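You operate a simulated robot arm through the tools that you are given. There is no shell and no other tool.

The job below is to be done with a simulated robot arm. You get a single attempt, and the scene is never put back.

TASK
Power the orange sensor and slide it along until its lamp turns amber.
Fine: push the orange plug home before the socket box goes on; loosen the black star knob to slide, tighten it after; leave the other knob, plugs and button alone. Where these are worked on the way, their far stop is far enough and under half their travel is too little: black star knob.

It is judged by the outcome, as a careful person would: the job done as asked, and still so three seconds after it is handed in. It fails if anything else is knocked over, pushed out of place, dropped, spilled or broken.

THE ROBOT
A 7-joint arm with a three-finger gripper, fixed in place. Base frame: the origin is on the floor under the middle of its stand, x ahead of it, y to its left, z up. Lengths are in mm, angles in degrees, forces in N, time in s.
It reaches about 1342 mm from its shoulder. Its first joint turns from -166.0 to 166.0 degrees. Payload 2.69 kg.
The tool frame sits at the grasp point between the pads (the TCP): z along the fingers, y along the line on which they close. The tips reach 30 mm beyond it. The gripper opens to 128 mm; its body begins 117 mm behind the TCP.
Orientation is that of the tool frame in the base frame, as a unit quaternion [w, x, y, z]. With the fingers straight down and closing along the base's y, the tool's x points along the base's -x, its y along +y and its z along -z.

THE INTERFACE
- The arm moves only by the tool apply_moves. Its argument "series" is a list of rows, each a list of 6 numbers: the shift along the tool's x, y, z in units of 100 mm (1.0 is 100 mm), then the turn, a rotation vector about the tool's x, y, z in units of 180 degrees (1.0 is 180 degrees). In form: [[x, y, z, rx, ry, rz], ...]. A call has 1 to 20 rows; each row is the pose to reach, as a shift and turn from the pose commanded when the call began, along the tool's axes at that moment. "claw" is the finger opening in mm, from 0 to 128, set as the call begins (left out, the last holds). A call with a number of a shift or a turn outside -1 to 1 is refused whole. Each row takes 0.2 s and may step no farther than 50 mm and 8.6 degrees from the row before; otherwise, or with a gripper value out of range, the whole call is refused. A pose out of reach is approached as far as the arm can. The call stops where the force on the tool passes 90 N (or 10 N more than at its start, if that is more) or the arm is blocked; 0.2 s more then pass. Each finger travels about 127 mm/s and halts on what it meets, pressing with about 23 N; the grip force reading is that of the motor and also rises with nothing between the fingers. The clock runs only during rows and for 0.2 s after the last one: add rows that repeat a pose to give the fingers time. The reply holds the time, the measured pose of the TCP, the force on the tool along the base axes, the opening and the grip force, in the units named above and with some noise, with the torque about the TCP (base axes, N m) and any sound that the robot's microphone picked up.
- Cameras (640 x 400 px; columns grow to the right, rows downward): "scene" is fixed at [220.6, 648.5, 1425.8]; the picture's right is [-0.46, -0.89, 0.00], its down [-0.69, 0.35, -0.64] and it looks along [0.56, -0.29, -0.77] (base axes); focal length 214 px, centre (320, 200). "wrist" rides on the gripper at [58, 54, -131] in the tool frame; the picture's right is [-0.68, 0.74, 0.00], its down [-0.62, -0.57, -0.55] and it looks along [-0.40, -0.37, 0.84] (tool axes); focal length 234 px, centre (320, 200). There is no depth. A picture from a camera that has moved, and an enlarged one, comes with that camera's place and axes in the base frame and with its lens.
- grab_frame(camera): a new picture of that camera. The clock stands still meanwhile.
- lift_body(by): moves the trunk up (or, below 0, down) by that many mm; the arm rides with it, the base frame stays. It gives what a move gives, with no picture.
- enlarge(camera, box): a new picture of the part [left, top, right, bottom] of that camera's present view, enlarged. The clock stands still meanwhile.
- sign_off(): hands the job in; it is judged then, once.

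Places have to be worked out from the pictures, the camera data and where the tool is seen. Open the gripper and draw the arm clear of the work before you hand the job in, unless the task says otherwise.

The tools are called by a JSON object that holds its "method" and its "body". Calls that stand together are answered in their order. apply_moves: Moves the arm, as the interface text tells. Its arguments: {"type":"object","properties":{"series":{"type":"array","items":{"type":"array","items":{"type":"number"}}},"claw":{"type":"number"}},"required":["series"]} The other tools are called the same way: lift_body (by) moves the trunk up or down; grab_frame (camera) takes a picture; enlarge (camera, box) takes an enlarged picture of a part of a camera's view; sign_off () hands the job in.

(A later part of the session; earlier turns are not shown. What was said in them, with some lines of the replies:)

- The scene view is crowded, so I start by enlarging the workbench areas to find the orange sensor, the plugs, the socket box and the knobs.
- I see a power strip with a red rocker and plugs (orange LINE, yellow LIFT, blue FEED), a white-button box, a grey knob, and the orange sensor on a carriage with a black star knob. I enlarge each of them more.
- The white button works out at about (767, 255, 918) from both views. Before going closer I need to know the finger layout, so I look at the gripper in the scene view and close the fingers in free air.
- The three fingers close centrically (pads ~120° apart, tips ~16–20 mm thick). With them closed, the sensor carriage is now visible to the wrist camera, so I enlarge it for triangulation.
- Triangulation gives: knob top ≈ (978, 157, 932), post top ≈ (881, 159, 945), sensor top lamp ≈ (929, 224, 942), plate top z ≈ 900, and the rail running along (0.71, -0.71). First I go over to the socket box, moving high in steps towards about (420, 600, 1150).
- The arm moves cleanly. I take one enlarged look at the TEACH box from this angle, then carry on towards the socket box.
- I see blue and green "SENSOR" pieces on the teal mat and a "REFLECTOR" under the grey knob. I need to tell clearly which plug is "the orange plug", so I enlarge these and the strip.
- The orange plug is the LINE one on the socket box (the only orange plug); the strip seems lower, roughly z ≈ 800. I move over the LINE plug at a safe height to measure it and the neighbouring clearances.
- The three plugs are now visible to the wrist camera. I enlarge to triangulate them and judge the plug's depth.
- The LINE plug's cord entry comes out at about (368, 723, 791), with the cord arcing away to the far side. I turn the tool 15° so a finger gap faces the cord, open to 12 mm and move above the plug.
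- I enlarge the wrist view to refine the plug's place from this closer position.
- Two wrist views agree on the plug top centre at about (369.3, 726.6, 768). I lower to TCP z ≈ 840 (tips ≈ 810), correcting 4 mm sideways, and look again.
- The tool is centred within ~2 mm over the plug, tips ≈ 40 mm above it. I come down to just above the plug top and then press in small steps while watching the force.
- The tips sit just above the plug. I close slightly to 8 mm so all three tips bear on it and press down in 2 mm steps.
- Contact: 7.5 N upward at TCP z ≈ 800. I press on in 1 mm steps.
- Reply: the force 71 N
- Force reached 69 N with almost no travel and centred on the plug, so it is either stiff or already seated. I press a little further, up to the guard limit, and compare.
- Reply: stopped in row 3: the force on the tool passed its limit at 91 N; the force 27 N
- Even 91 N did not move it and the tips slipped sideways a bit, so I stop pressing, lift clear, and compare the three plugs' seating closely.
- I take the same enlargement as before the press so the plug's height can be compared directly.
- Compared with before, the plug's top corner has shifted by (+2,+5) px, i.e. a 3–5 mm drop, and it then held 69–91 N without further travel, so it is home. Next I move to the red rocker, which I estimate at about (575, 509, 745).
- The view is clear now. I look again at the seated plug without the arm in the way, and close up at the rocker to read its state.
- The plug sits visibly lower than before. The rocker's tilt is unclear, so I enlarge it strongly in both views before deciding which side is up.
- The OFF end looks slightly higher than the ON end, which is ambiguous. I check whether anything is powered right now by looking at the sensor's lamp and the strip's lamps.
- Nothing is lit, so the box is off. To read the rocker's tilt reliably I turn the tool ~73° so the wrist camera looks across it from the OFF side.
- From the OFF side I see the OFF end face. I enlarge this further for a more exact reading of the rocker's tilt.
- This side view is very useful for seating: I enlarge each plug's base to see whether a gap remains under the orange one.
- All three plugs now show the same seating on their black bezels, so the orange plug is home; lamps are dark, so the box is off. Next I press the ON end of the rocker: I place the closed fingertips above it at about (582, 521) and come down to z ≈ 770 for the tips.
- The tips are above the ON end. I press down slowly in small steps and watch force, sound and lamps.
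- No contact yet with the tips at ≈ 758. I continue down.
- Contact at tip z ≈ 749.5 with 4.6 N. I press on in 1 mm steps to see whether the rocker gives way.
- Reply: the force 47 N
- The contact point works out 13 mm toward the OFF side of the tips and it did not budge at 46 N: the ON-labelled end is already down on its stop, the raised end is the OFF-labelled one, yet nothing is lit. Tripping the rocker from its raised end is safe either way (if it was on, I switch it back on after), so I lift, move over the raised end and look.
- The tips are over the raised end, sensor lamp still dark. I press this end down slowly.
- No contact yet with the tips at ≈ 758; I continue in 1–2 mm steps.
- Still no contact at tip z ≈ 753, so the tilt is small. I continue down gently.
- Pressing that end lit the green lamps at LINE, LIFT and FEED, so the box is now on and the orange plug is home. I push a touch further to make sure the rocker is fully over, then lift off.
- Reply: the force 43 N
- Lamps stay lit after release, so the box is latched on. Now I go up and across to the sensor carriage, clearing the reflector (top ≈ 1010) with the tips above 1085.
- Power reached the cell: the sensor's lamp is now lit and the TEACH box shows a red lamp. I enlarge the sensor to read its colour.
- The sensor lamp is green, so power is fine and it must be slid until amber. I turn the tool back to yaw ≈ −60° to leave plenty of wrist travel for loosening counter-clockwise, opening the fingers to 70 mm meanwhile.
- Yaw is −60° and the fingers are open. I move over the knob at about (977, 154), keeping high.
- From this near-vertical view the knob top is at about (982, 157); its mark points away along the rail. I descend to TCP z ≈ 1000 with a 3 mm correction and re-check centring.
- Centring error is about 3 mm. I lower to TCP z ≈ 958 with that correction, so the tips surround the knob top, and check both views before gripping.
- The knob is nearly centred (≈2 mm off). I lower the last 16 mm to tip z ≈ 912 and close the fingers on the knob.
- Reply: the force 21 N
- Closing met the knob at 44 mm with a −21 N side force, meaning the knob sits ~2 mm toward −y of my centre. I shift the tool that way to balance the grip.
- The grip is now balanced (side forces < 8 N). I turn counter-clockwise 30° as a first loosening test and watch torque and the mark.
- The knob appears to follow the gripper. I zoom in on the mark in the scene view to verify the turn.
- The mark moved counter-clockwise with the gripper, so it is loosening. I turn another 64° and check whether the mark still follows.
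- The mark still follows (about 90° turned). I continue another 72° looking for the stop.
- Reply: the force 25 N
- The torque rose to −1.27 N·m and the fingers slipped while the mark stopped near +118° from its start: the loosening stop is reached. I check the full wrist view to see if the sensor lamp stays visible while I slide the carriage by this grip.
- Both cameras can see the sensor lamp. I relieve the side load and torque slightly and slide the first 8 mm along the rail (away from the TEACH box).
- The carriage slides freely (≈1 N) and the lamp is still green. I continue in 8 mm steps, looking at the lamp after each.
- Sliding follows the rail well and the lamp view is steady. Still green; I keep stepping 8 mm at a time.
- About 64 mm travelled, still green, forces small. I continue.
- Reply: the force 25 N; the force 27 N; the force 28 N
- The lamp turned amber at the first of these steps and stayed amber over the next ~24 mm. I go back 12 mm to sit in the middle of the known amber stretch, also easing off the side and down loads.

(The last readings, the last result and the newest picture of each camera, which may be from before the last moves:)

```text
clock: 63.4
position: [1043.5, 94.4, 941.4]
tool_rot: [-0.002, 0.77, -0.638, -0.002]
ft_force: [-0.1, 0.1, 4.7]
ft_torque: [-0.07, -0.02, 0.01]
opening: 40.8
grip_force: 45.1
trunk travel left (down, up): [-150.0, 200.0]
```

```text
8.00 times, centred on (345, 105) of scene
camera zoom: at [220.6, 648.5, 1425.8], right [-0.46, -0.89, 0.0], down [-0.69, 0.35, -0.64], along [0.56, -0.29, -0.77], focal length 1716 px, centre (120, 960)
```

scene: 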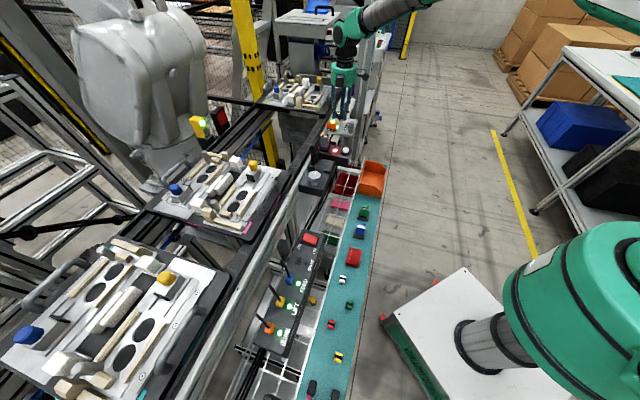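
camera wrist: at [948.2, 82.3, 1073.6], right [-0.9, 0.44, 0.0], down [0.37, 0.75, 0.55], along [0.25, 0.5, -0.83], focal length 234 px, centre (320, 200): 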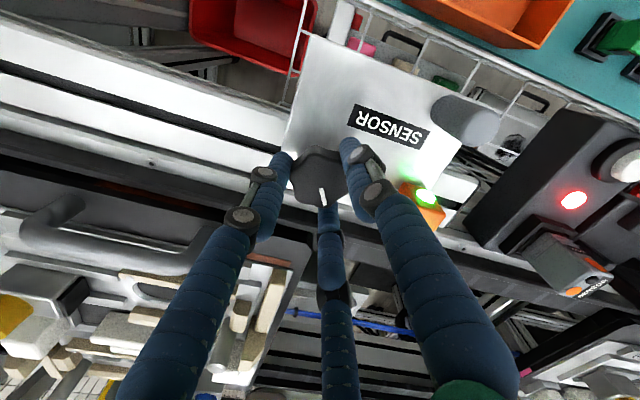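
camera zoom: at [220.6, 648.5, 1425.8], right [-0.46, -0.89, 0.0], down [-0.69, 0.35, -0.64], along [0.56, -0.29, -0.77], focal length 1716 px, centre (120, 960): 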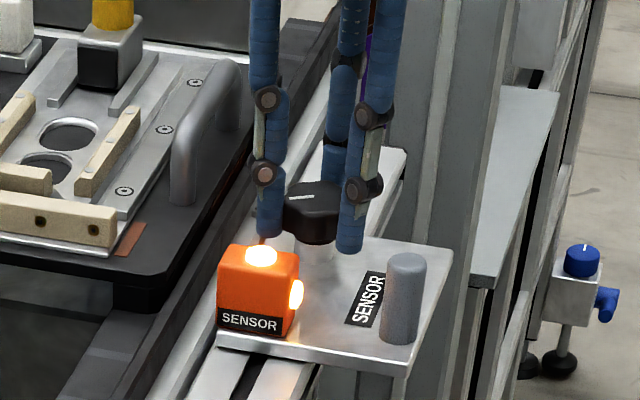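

The lamp is amber in both views and loads are near zero. Now I tighten the knob clockwise, first 64°, and watch that the carriage stays put.

{"method": "apply_moves", "body": {"series": [[0, 0, 0, 0, 0, 0.0444], [0, 0, 0, 0, 0, 0.0889], [0, 0, 0, 0, 0, 0.1333], [0, 0, 0, 0, 0, 0.1778], [0, 0, 0, 0, 0, 0.2222], [0, 0, 0, 0, 0, 0.2667], [0, 0, 0, 0, 0, 0.3111], [0, 0, 0, 0, 0, 0.3556]]}}

{"method": "enlarge", "body": {"camera": "wrist", "box": [240, 90, 400, 250]}}

{"method": "enlarge", "body": {"camera": "scene", "box": [320, 80, 370, 130]}}

```text
clock: 65.2
position: [1044.7, 95.6, 941.6]
tool_rot: [0.001, -0.314, 0.949, 0.002]
ft_force: [-17.6, -15.4, -2.3]
ft_torque: [-0.42, 0.42, -0.03]
opening: 40.8
grip_force: 44.3
trunk travel left (down, up): [-150.0, 200.0]
```

```text
2.50 times, centred on (320, 170) of wrist
camera zoom: at [964.1, 102.8, 1073.7], right [0.1, 0.99, 0.01], down [0.83, -0.09, 0.55], along [0.55, -0.05, -0.84], focal length 585 px, centre (320, 275)
```

zoom: 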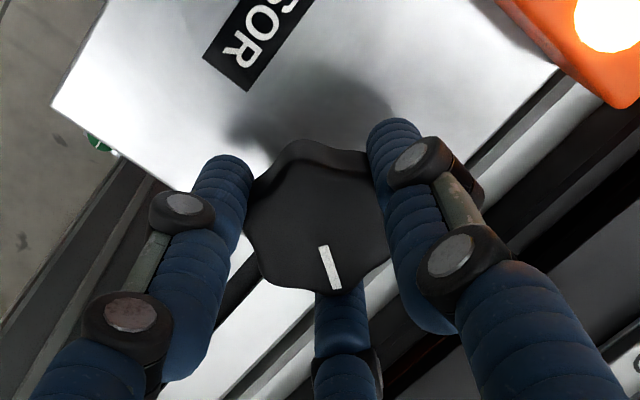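

```text
8.00 times, centred on (345, 105) of scene
camera zoom: at [220.6, 648.5, 1425.8], right [-0.46, -0.89, 0.0], down [-0.69, 0.35, -0.64], along [0.56, -0.29, -0.77], focal length 1716 px, centre (120, 960)
```

zoom: 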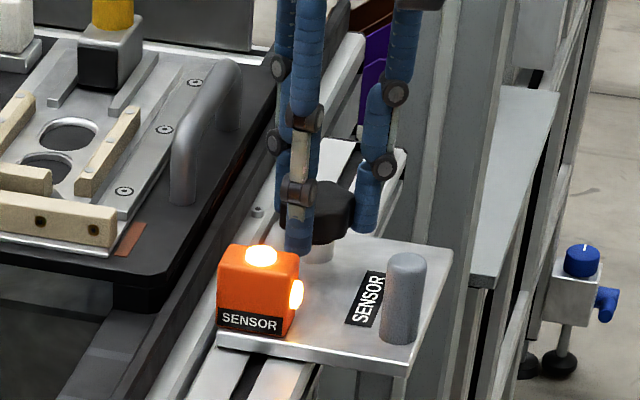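

The knob follows and the carriage hasn't moved. I continue clockwise another 72° to the tight stop.

{"method": "apply_moves", "body": {"series": [[0, 0, 0, 0, 0, 0.0444], [0, 0, 0, 0, 0, 0.0889], [0, 0, 0, 0, 0, 0.1333], [0, 0, 0, 0, 0, 0.1778], [0, 0, 0, 0, 0, 0.2222], [0, 0, 0, 0, 0, 0.2667], [0, 0, 0, 0, 0, 0.3111], [0, 0, 0, 0, 0, 0.3556], [0, 0, 0, 0, 0, 0.4]]}}

{"method": "enlarge", "body": {"camera": "wrist", "box": [240, 90, 400, 250]}}

{"method": "enlarge", "body": {"camera": "scene", "box": [320, 80, 370, 130]}}

```text
clock: 67.2
position: [1045.5, 97.5, 945.8]
tool_rot: [0.002, 0.303, 0.953, 0.005]
ft_force: [-8.7, -1.2, -0.7]
ft_torque: [0.11, 0.2, 0.08]
opening: 44.6
grip_force: 10.9
trunk travel left (down, up): [-150.0, 200.0]
```

```text
2.50 times, centred on (320, 170) of wrist
camera zoom: at [1027.8, 174.7, 1078.2], right [0.98, 0.21, 0.01], down [0.17, -0.82, 0.54], along [0.12, -0.53, -0.84], focal length 585 px, centre (320, 275)
```

zoom: 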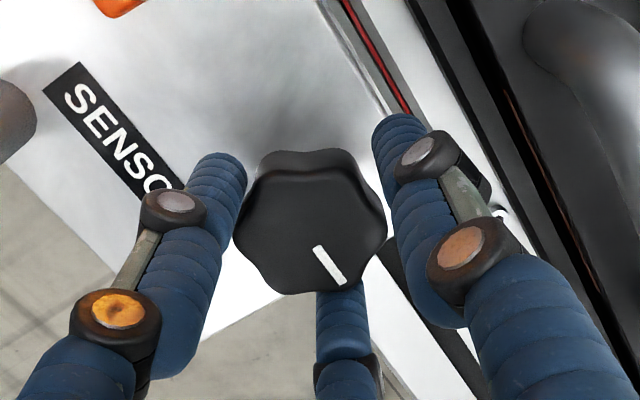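

```text
8.00 times, centred on (345, 105) of scene
camera zoom: at [220.6, 648.5, 1425.8], right [-0.46, -0.89, 0.0], down [-0.69, 0.35, -0.64], along [0.56, -0.29, -0.77], focal length 1716 px, centre (120, 960)
```

zoom: 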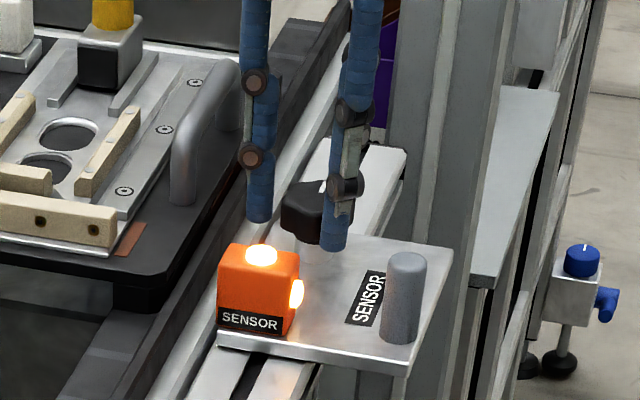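

The mark is back at about −46°, matching its original tight direction, and the fingers slipped over the lobes at the end. I turn another 24° clockwise to confirm it is hard against the tight stop.

{"method": "apply_moves", "body": {"series": [[0, 0, 0.04, 0, 0, 0.0333], [0, 0, 0.04, 0, 0, 0.0667], [0, 0, 0.04, 0, 0, 0.1], [0, 0, 0.04, 0, 0, 0.1333]], "claw": 25}}

{"method": "enlarge", "body": {"camera": "wrist", "box": [240, 90, 400, 250]}}

{"method": "enlarge", "body": {"camera": "scene", "box": [325, 85, 365, 125]}}

```text
clock: 68.2
position: [1045.3, 95.1, 938.1]
tool_rot: [-0.001, 0.495, 0.869, 0.003]
ft_force: [-6.9, -11.9, 4.4]
ft_torque: [-0.29, 0.14, 0.19]
opening: 40.6
grip_force: 12.0
trunk travel left (down, up): [-150.0, 200.0]
```

```text
2.50 times, centred on (320, 170) of wrist
camera zoom: at [1059.8, 172.1, 1070.1], right [0.98, -0.21, 0.0], down [-0.17, -0.82, 0.54], along [-0.11, -0.53, -0.84], focal length 585 px, centre (320, 275)
```

zoom: 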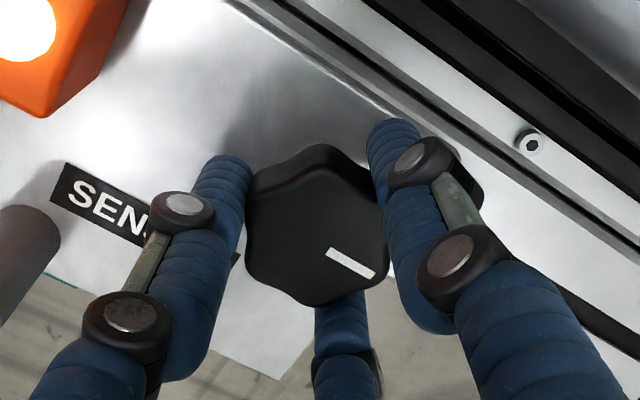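

```text
10.00 times, centred on (345, 105) of scene
camera zoom: at [220.6, 648.5, 1425.8], right [-0.46, -0.89, 0.0], down [-0.69, 0.35, -0.64], along [0.56, -0.29, -0.77], focal length 2145 px, centre (70, 1150)
```

zoom: 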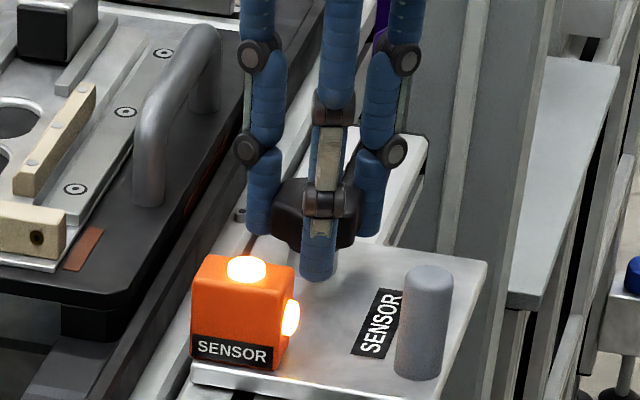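

The mark is at the same −40° reading as before I loosened it, while the gripper turned 24° further, so the knob is at its tight stop. One more short clockwise turn with the carriage in view confirms it.

{"method": "apply_moves", "body": {"series": [[0, 0, 0, 0, 0, 0.03], [0, 0, 0, 0, 0, 0.06], [0, 0, 0, 0, 0, 0.09]], "claw": 10}}

{"method": "enlarge", "body": {"camera": "wrist", "box": [240, 90, 400, 250]}}

```text
clock: 69.0
position: [1042.8, 94.9, 937.9]
tool_rot: [-0.001, 0.613, 0.79, 0.002]
ft_force: [-12.7, -15.7, -1.3]
ft_torque: [-0.24, 0.51, 1.08]
opening: 41.4
grip_force: 44.7
trunk travel left (down, up): [-150.0, 200.0]
```

```text
2.50 times, centred on (320, 170) of wrist
camera zoom: at [1080.1, 164.7, 1069.9], right [0.88, -0.47, 0.0], down [-0.39, -0.74, 0.54], along [-0.26, -0.48, -0.84], focal length 585 px, centre (320, 275)
```

zoom: 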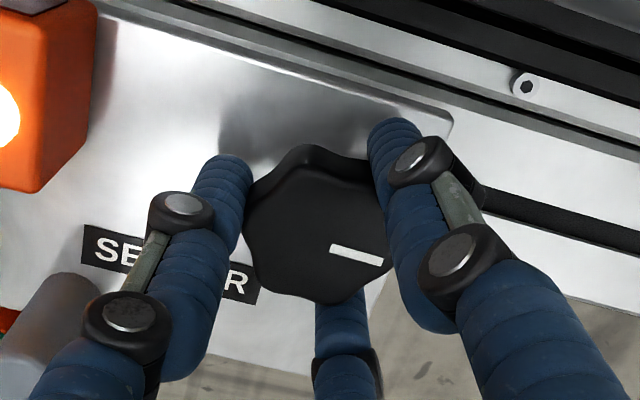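

Torque rose to 1.08 N·m with the mark unmoved: the knob is fully tight. I open only to 56 mm (the sensor is near one finger) and rise straight up.

{"method": "apply_moves", "body": {"series": [[0, 0, 0, 0, 0, 0], [0, 0, 0, 0, 0, 0], [0, 0, 0, 0, 0, 0]], "claw": 56}}

{"method": "enlarge", "body": {"camera": "wrist", "box": [200, 60, 400, 260]}}

{"method": "enlarge", "body": {"camera": "scene", "box": [325, 85, 365, 125]}}

```text
clock: 69.8
position: [1045.6, 94.9, 939.9]
tool_rot: [-0.002, 0.611, 0.791, 0.003]
ft_force: [-0.4, 0.2, 0.3]
ft_torque: [0.03, 0.01, -0.08]
opening: 55.9
grip_force: 0.1
trunk travel left (down, up): [-150.0, 200.0]
```

```text
2.00 times, centred on (300, 160) of wrist
camera zoom: at [1081.0, 165.8, 1071.0], right [0.88, -0.47, 0.0], down [-0.39, -0.74, 0.54], along [-0.26, -0.48, -0.84], focal length 468 px, centre (360, 280)
```

zoom: 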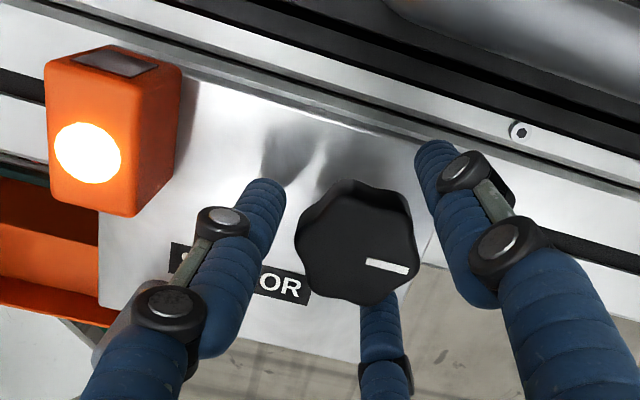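

```text
10.00 times, centred on (345, 105) of scene
camera zoom: at [220.6, 648.5, 1425.8], right [-0.46, -0.89, 0.0], down [-0.69, 0.35, -0.64], along [0.56, -0.29, -0.77], focal length 2145 px, centre (70, 1150)
```

zoom: 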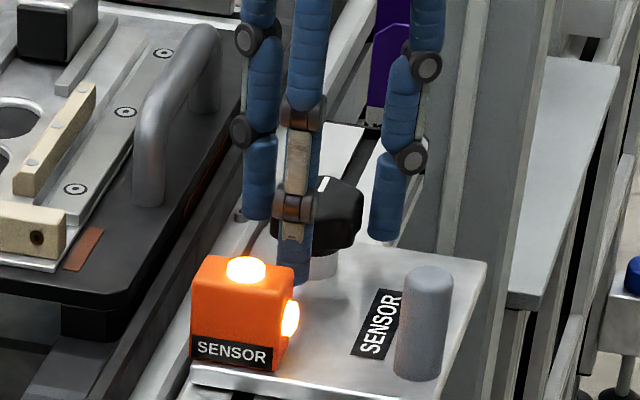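

The fingers are free of the knob all round, and the lamp is amber. I rise straight up and then draw back from the work.

{"method": "apply_moves", "body": {"series": [[0, 0, -0.2, 0, 0, 0], [0, 0, -0.5, 0, 0, 0], [0, 0, -1.0, 0, 0, 0]]}}

{"method": "apply_moves", "body": {"series": [[0, 0, -0.4, 0, 0, 0], [0, 0, -0.8, 0, 0, 0], [0, 0, -1.0, 0, 0, 0]]}}

{"method": "grab_frame", "body": {"camera": "wrist"}}

{"method": "enlarge", "body": {"camera": "scene", "box": [320, 80, 370, 130]}}

{"method": "enlarge", "body": {"camera": "scene", "box": [255, 225, 325, 345]}}

```text
clock: 70.6
position: [1045.6, 98.8, 1038.6]
tool_rot: [-0.002, 0.612, 0.791, 0.003]
ft_force: [-0.3, 0.7, -0.2]
ft_torque: [0.0, 0.01, -0.01]
opening: 55.9
grip_force: 0.0
trunk travel left (down, up): [-150.0, 200.0]
```

```text
clock: 71.4
position: [1045.4, 96.6, 1140.4]
tool_rot: [-0.001, 0.612, 0.791, 0.002]
ft_force: [0.3, 0.0, -0.7]
ft_torque: [0.02, -0.01, 0.03]
opening: 56.1
grip_force: 0.1
trunk travel left (down, up): [-150.0, 200.0]
```

```text
taken
camera wrist: at [1081.4, 165.8, 1272.7], right [0.88, -0.47, 0.0], down [-0.39, -0.74, 0.54], along [-0.26, -0.48, -0.84], focal length 234 px, centre (320, 200)
```

wrist: 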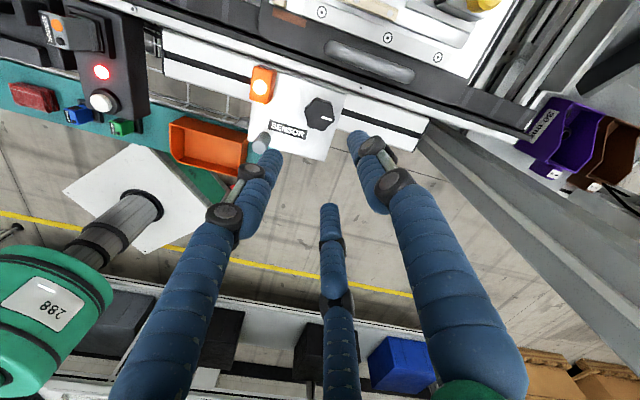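

```text
8.00 times, centred on (345, 105) of scene
camera zoom: at [220.6, 648.5, 1425.8], right [-0.46, -0.89, 0.0], down [-0.69, 0.35, -0.64], along [0.56, -0.29, -0.77], focal length 1716 px, centre (120, 960)
```

zoom: 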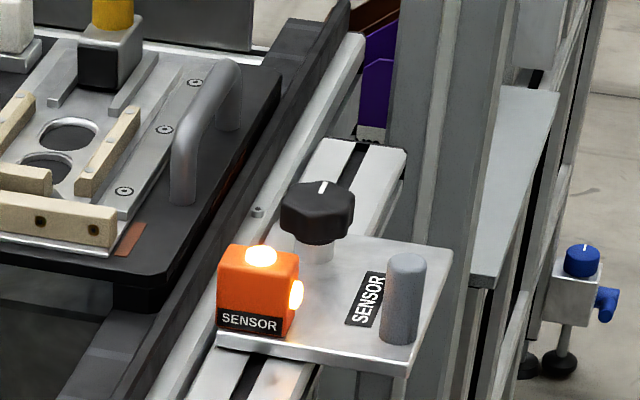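

```text
3.33 times, centred on (290, 285) of scene
camera zoom: at [220.6, 648.5, 1425.8], right [-0.46, -0.89, 0.0], down [-0.69, 0.35, -0.64], along [0.56, -0.29, -0.77], focal length 715 px, centre (420, -83)
```

zoom: 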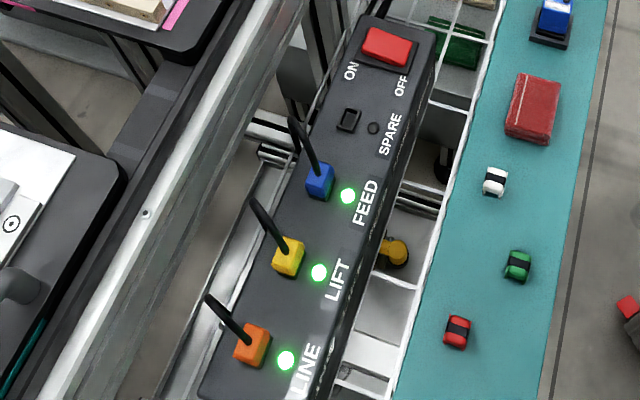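

Carriage tight with the mark back in its original direction, lamp amber, LINE/LIFT/FEED lamps green, rocker latched. I draw the arm back and up away from the work with the gripper open.

{"method": "apply_moves", "body": {"series": [[-0.07, -0.32, -0.1, 0, 0, 0], [-0.14, -0.65, -0.2, 0, 0, 0], [-0.21, -0.98, -0.3, 0, 0, 0]], "claw": 100}}

{"method": "apply_moves", "body": {"series": [[-0.07, -0.32, -0.1, 0, 0, 0], [-0.14, -0.65, -0.2, 0, 0, 0], [-0.21, -0.98, -0.3, 0, 0, 0]]}}

{"method": "apply_moves", "body": {"series": [[-0.07, -0.32, 0, 0, 0, 0], [-0.14, -0.65, 0, 0, 0, 0], [-0.21, -0.98, 0, 0, 0, 0], [-0.21, -0.98, 0, 0, 0, 0], [-0.21, -0.98, 0, 0, 0, 0], [-0.21, -0.98, 0, 0, 0, 0]]}}

{"method": "grab_frame", "body": {"camera": "scene"}}

{"method": "enlarge", "body": {"camera": "scene", "box": [290, 80, 380, 200]}}

{"method": "enlarge", "body": {"camera": "scene", "box": [255, 310, 295, 345]}}

```text
clock: 72.2
position: [955.9, 48.4, 1169.4]
tool_rot: [0.0, 0.612, 0.791, 0.003]
ft_force: [1.3, -0.6, 0.1]
ft_torque: [0.02, 0.01, -0.02]
opening: 99.8
grip_force: 0.0
trunk travel left (down, up): [-150.0, 200.0]
```

```text
clock: 73.0
position: [866.8, 3.9, 1201.2]
tool_rot: [-0.001, 0.612, 0.791, 0.003]
ft_force: [0.5, -1.3, -0.3]
ft_torque: [-0.03, 0.02, 0.06]
opening: 99.7
grip_force: 0.0
trunk travel left (down, up): [-150.0, 200.0]
```

```text
clock: 74.4
position: [775.3, -40.8, 1199.2]
tool_rot: [-0.002, 0.612, 0.791, 0.002]
ft_force: [-0.8, -0.2, 0.6]
ft_torque: [-0.01, 0.04, -0.06]
opening: 100.0
grip_force: 0.1
trunk travel left (down, up): [-150.0, 200.0]
```

```text
taken
```

scene: 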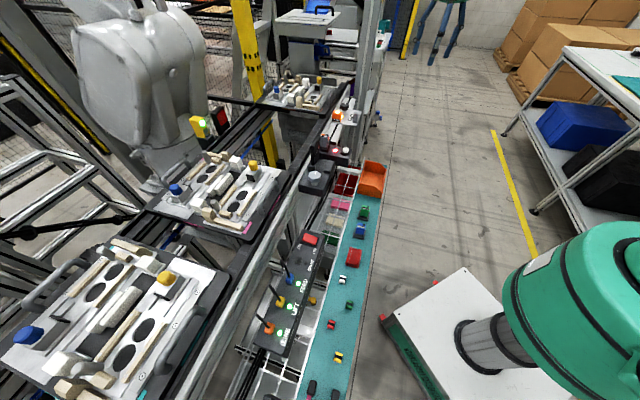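

```text
3.33 times, centred on (335, 140) of scene
camera zoom: at [220.6, 648.5, 1425.8], right [-0.46, -0.89, 0.0], down [-0.69, 0.35, -0.64], along [0.56, -0.29, -0.77], focal length 715 px, centre (270, 400)
```

zoom: 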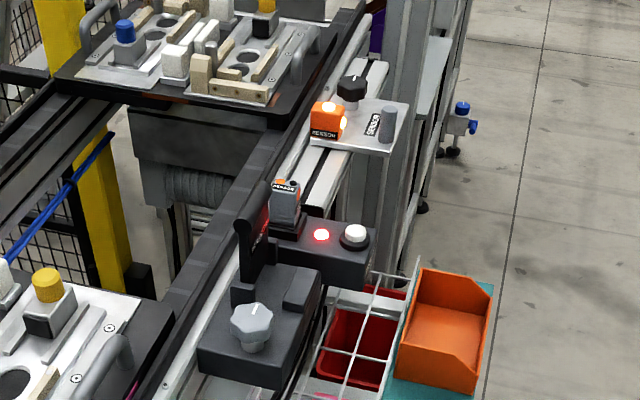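

```text
11.43 times, centred on (275, 328) of scene
camera zoom: at [220.6, 648.5, 1425.8], right [-0.46, -0.89, 0.0], down [-0.69, 0.35, -0.64], along [0.56, -0.29, -0.77], focal length 2451 px, centre (834, -1257)
```

zoom: 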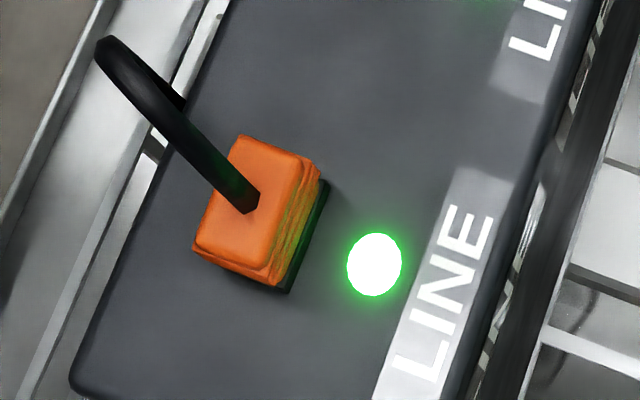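

Everything checks out. The orange plug is seated, the box is on, the sensor lamp is amber and the carriage is clamped. The grey knob, button and other plugs are as they were, and the arm is clear with the gripper open, so I hand the job in.

{"method": "sign_off", "body": {}}

```text
The job is handed in.
```

The orange sensor is powered, its lamp is amber, and the carriage is clamped in place. I've handed the job in.

- **Plug:** I pushed the orange plug (LINE) down until it stopped, before switching the socket box on. Its lamp is lit green.
- **Socket box:** The end of the rocker marked ON was already down, but no lamp was lit. Pressing the end marked OFF lit the socket lamps, and they have stayed on. The ON/OFF marking looks reversed to me.
- **Black star knob:** I loosened it to its far stop, about 118° counter-clockwise. After sliding, I turned it back until it was tight at its original mark.
- **Sensor position:** The lamp turned from green to amber about 70 mm along the rail. It stayed amber for roughly 24 mm, and I clamped the sensor near the middle of that stretch.

I didn't touch the grey knob, the white button or the other plugs. The gripper is open and the arm is clear of the work.
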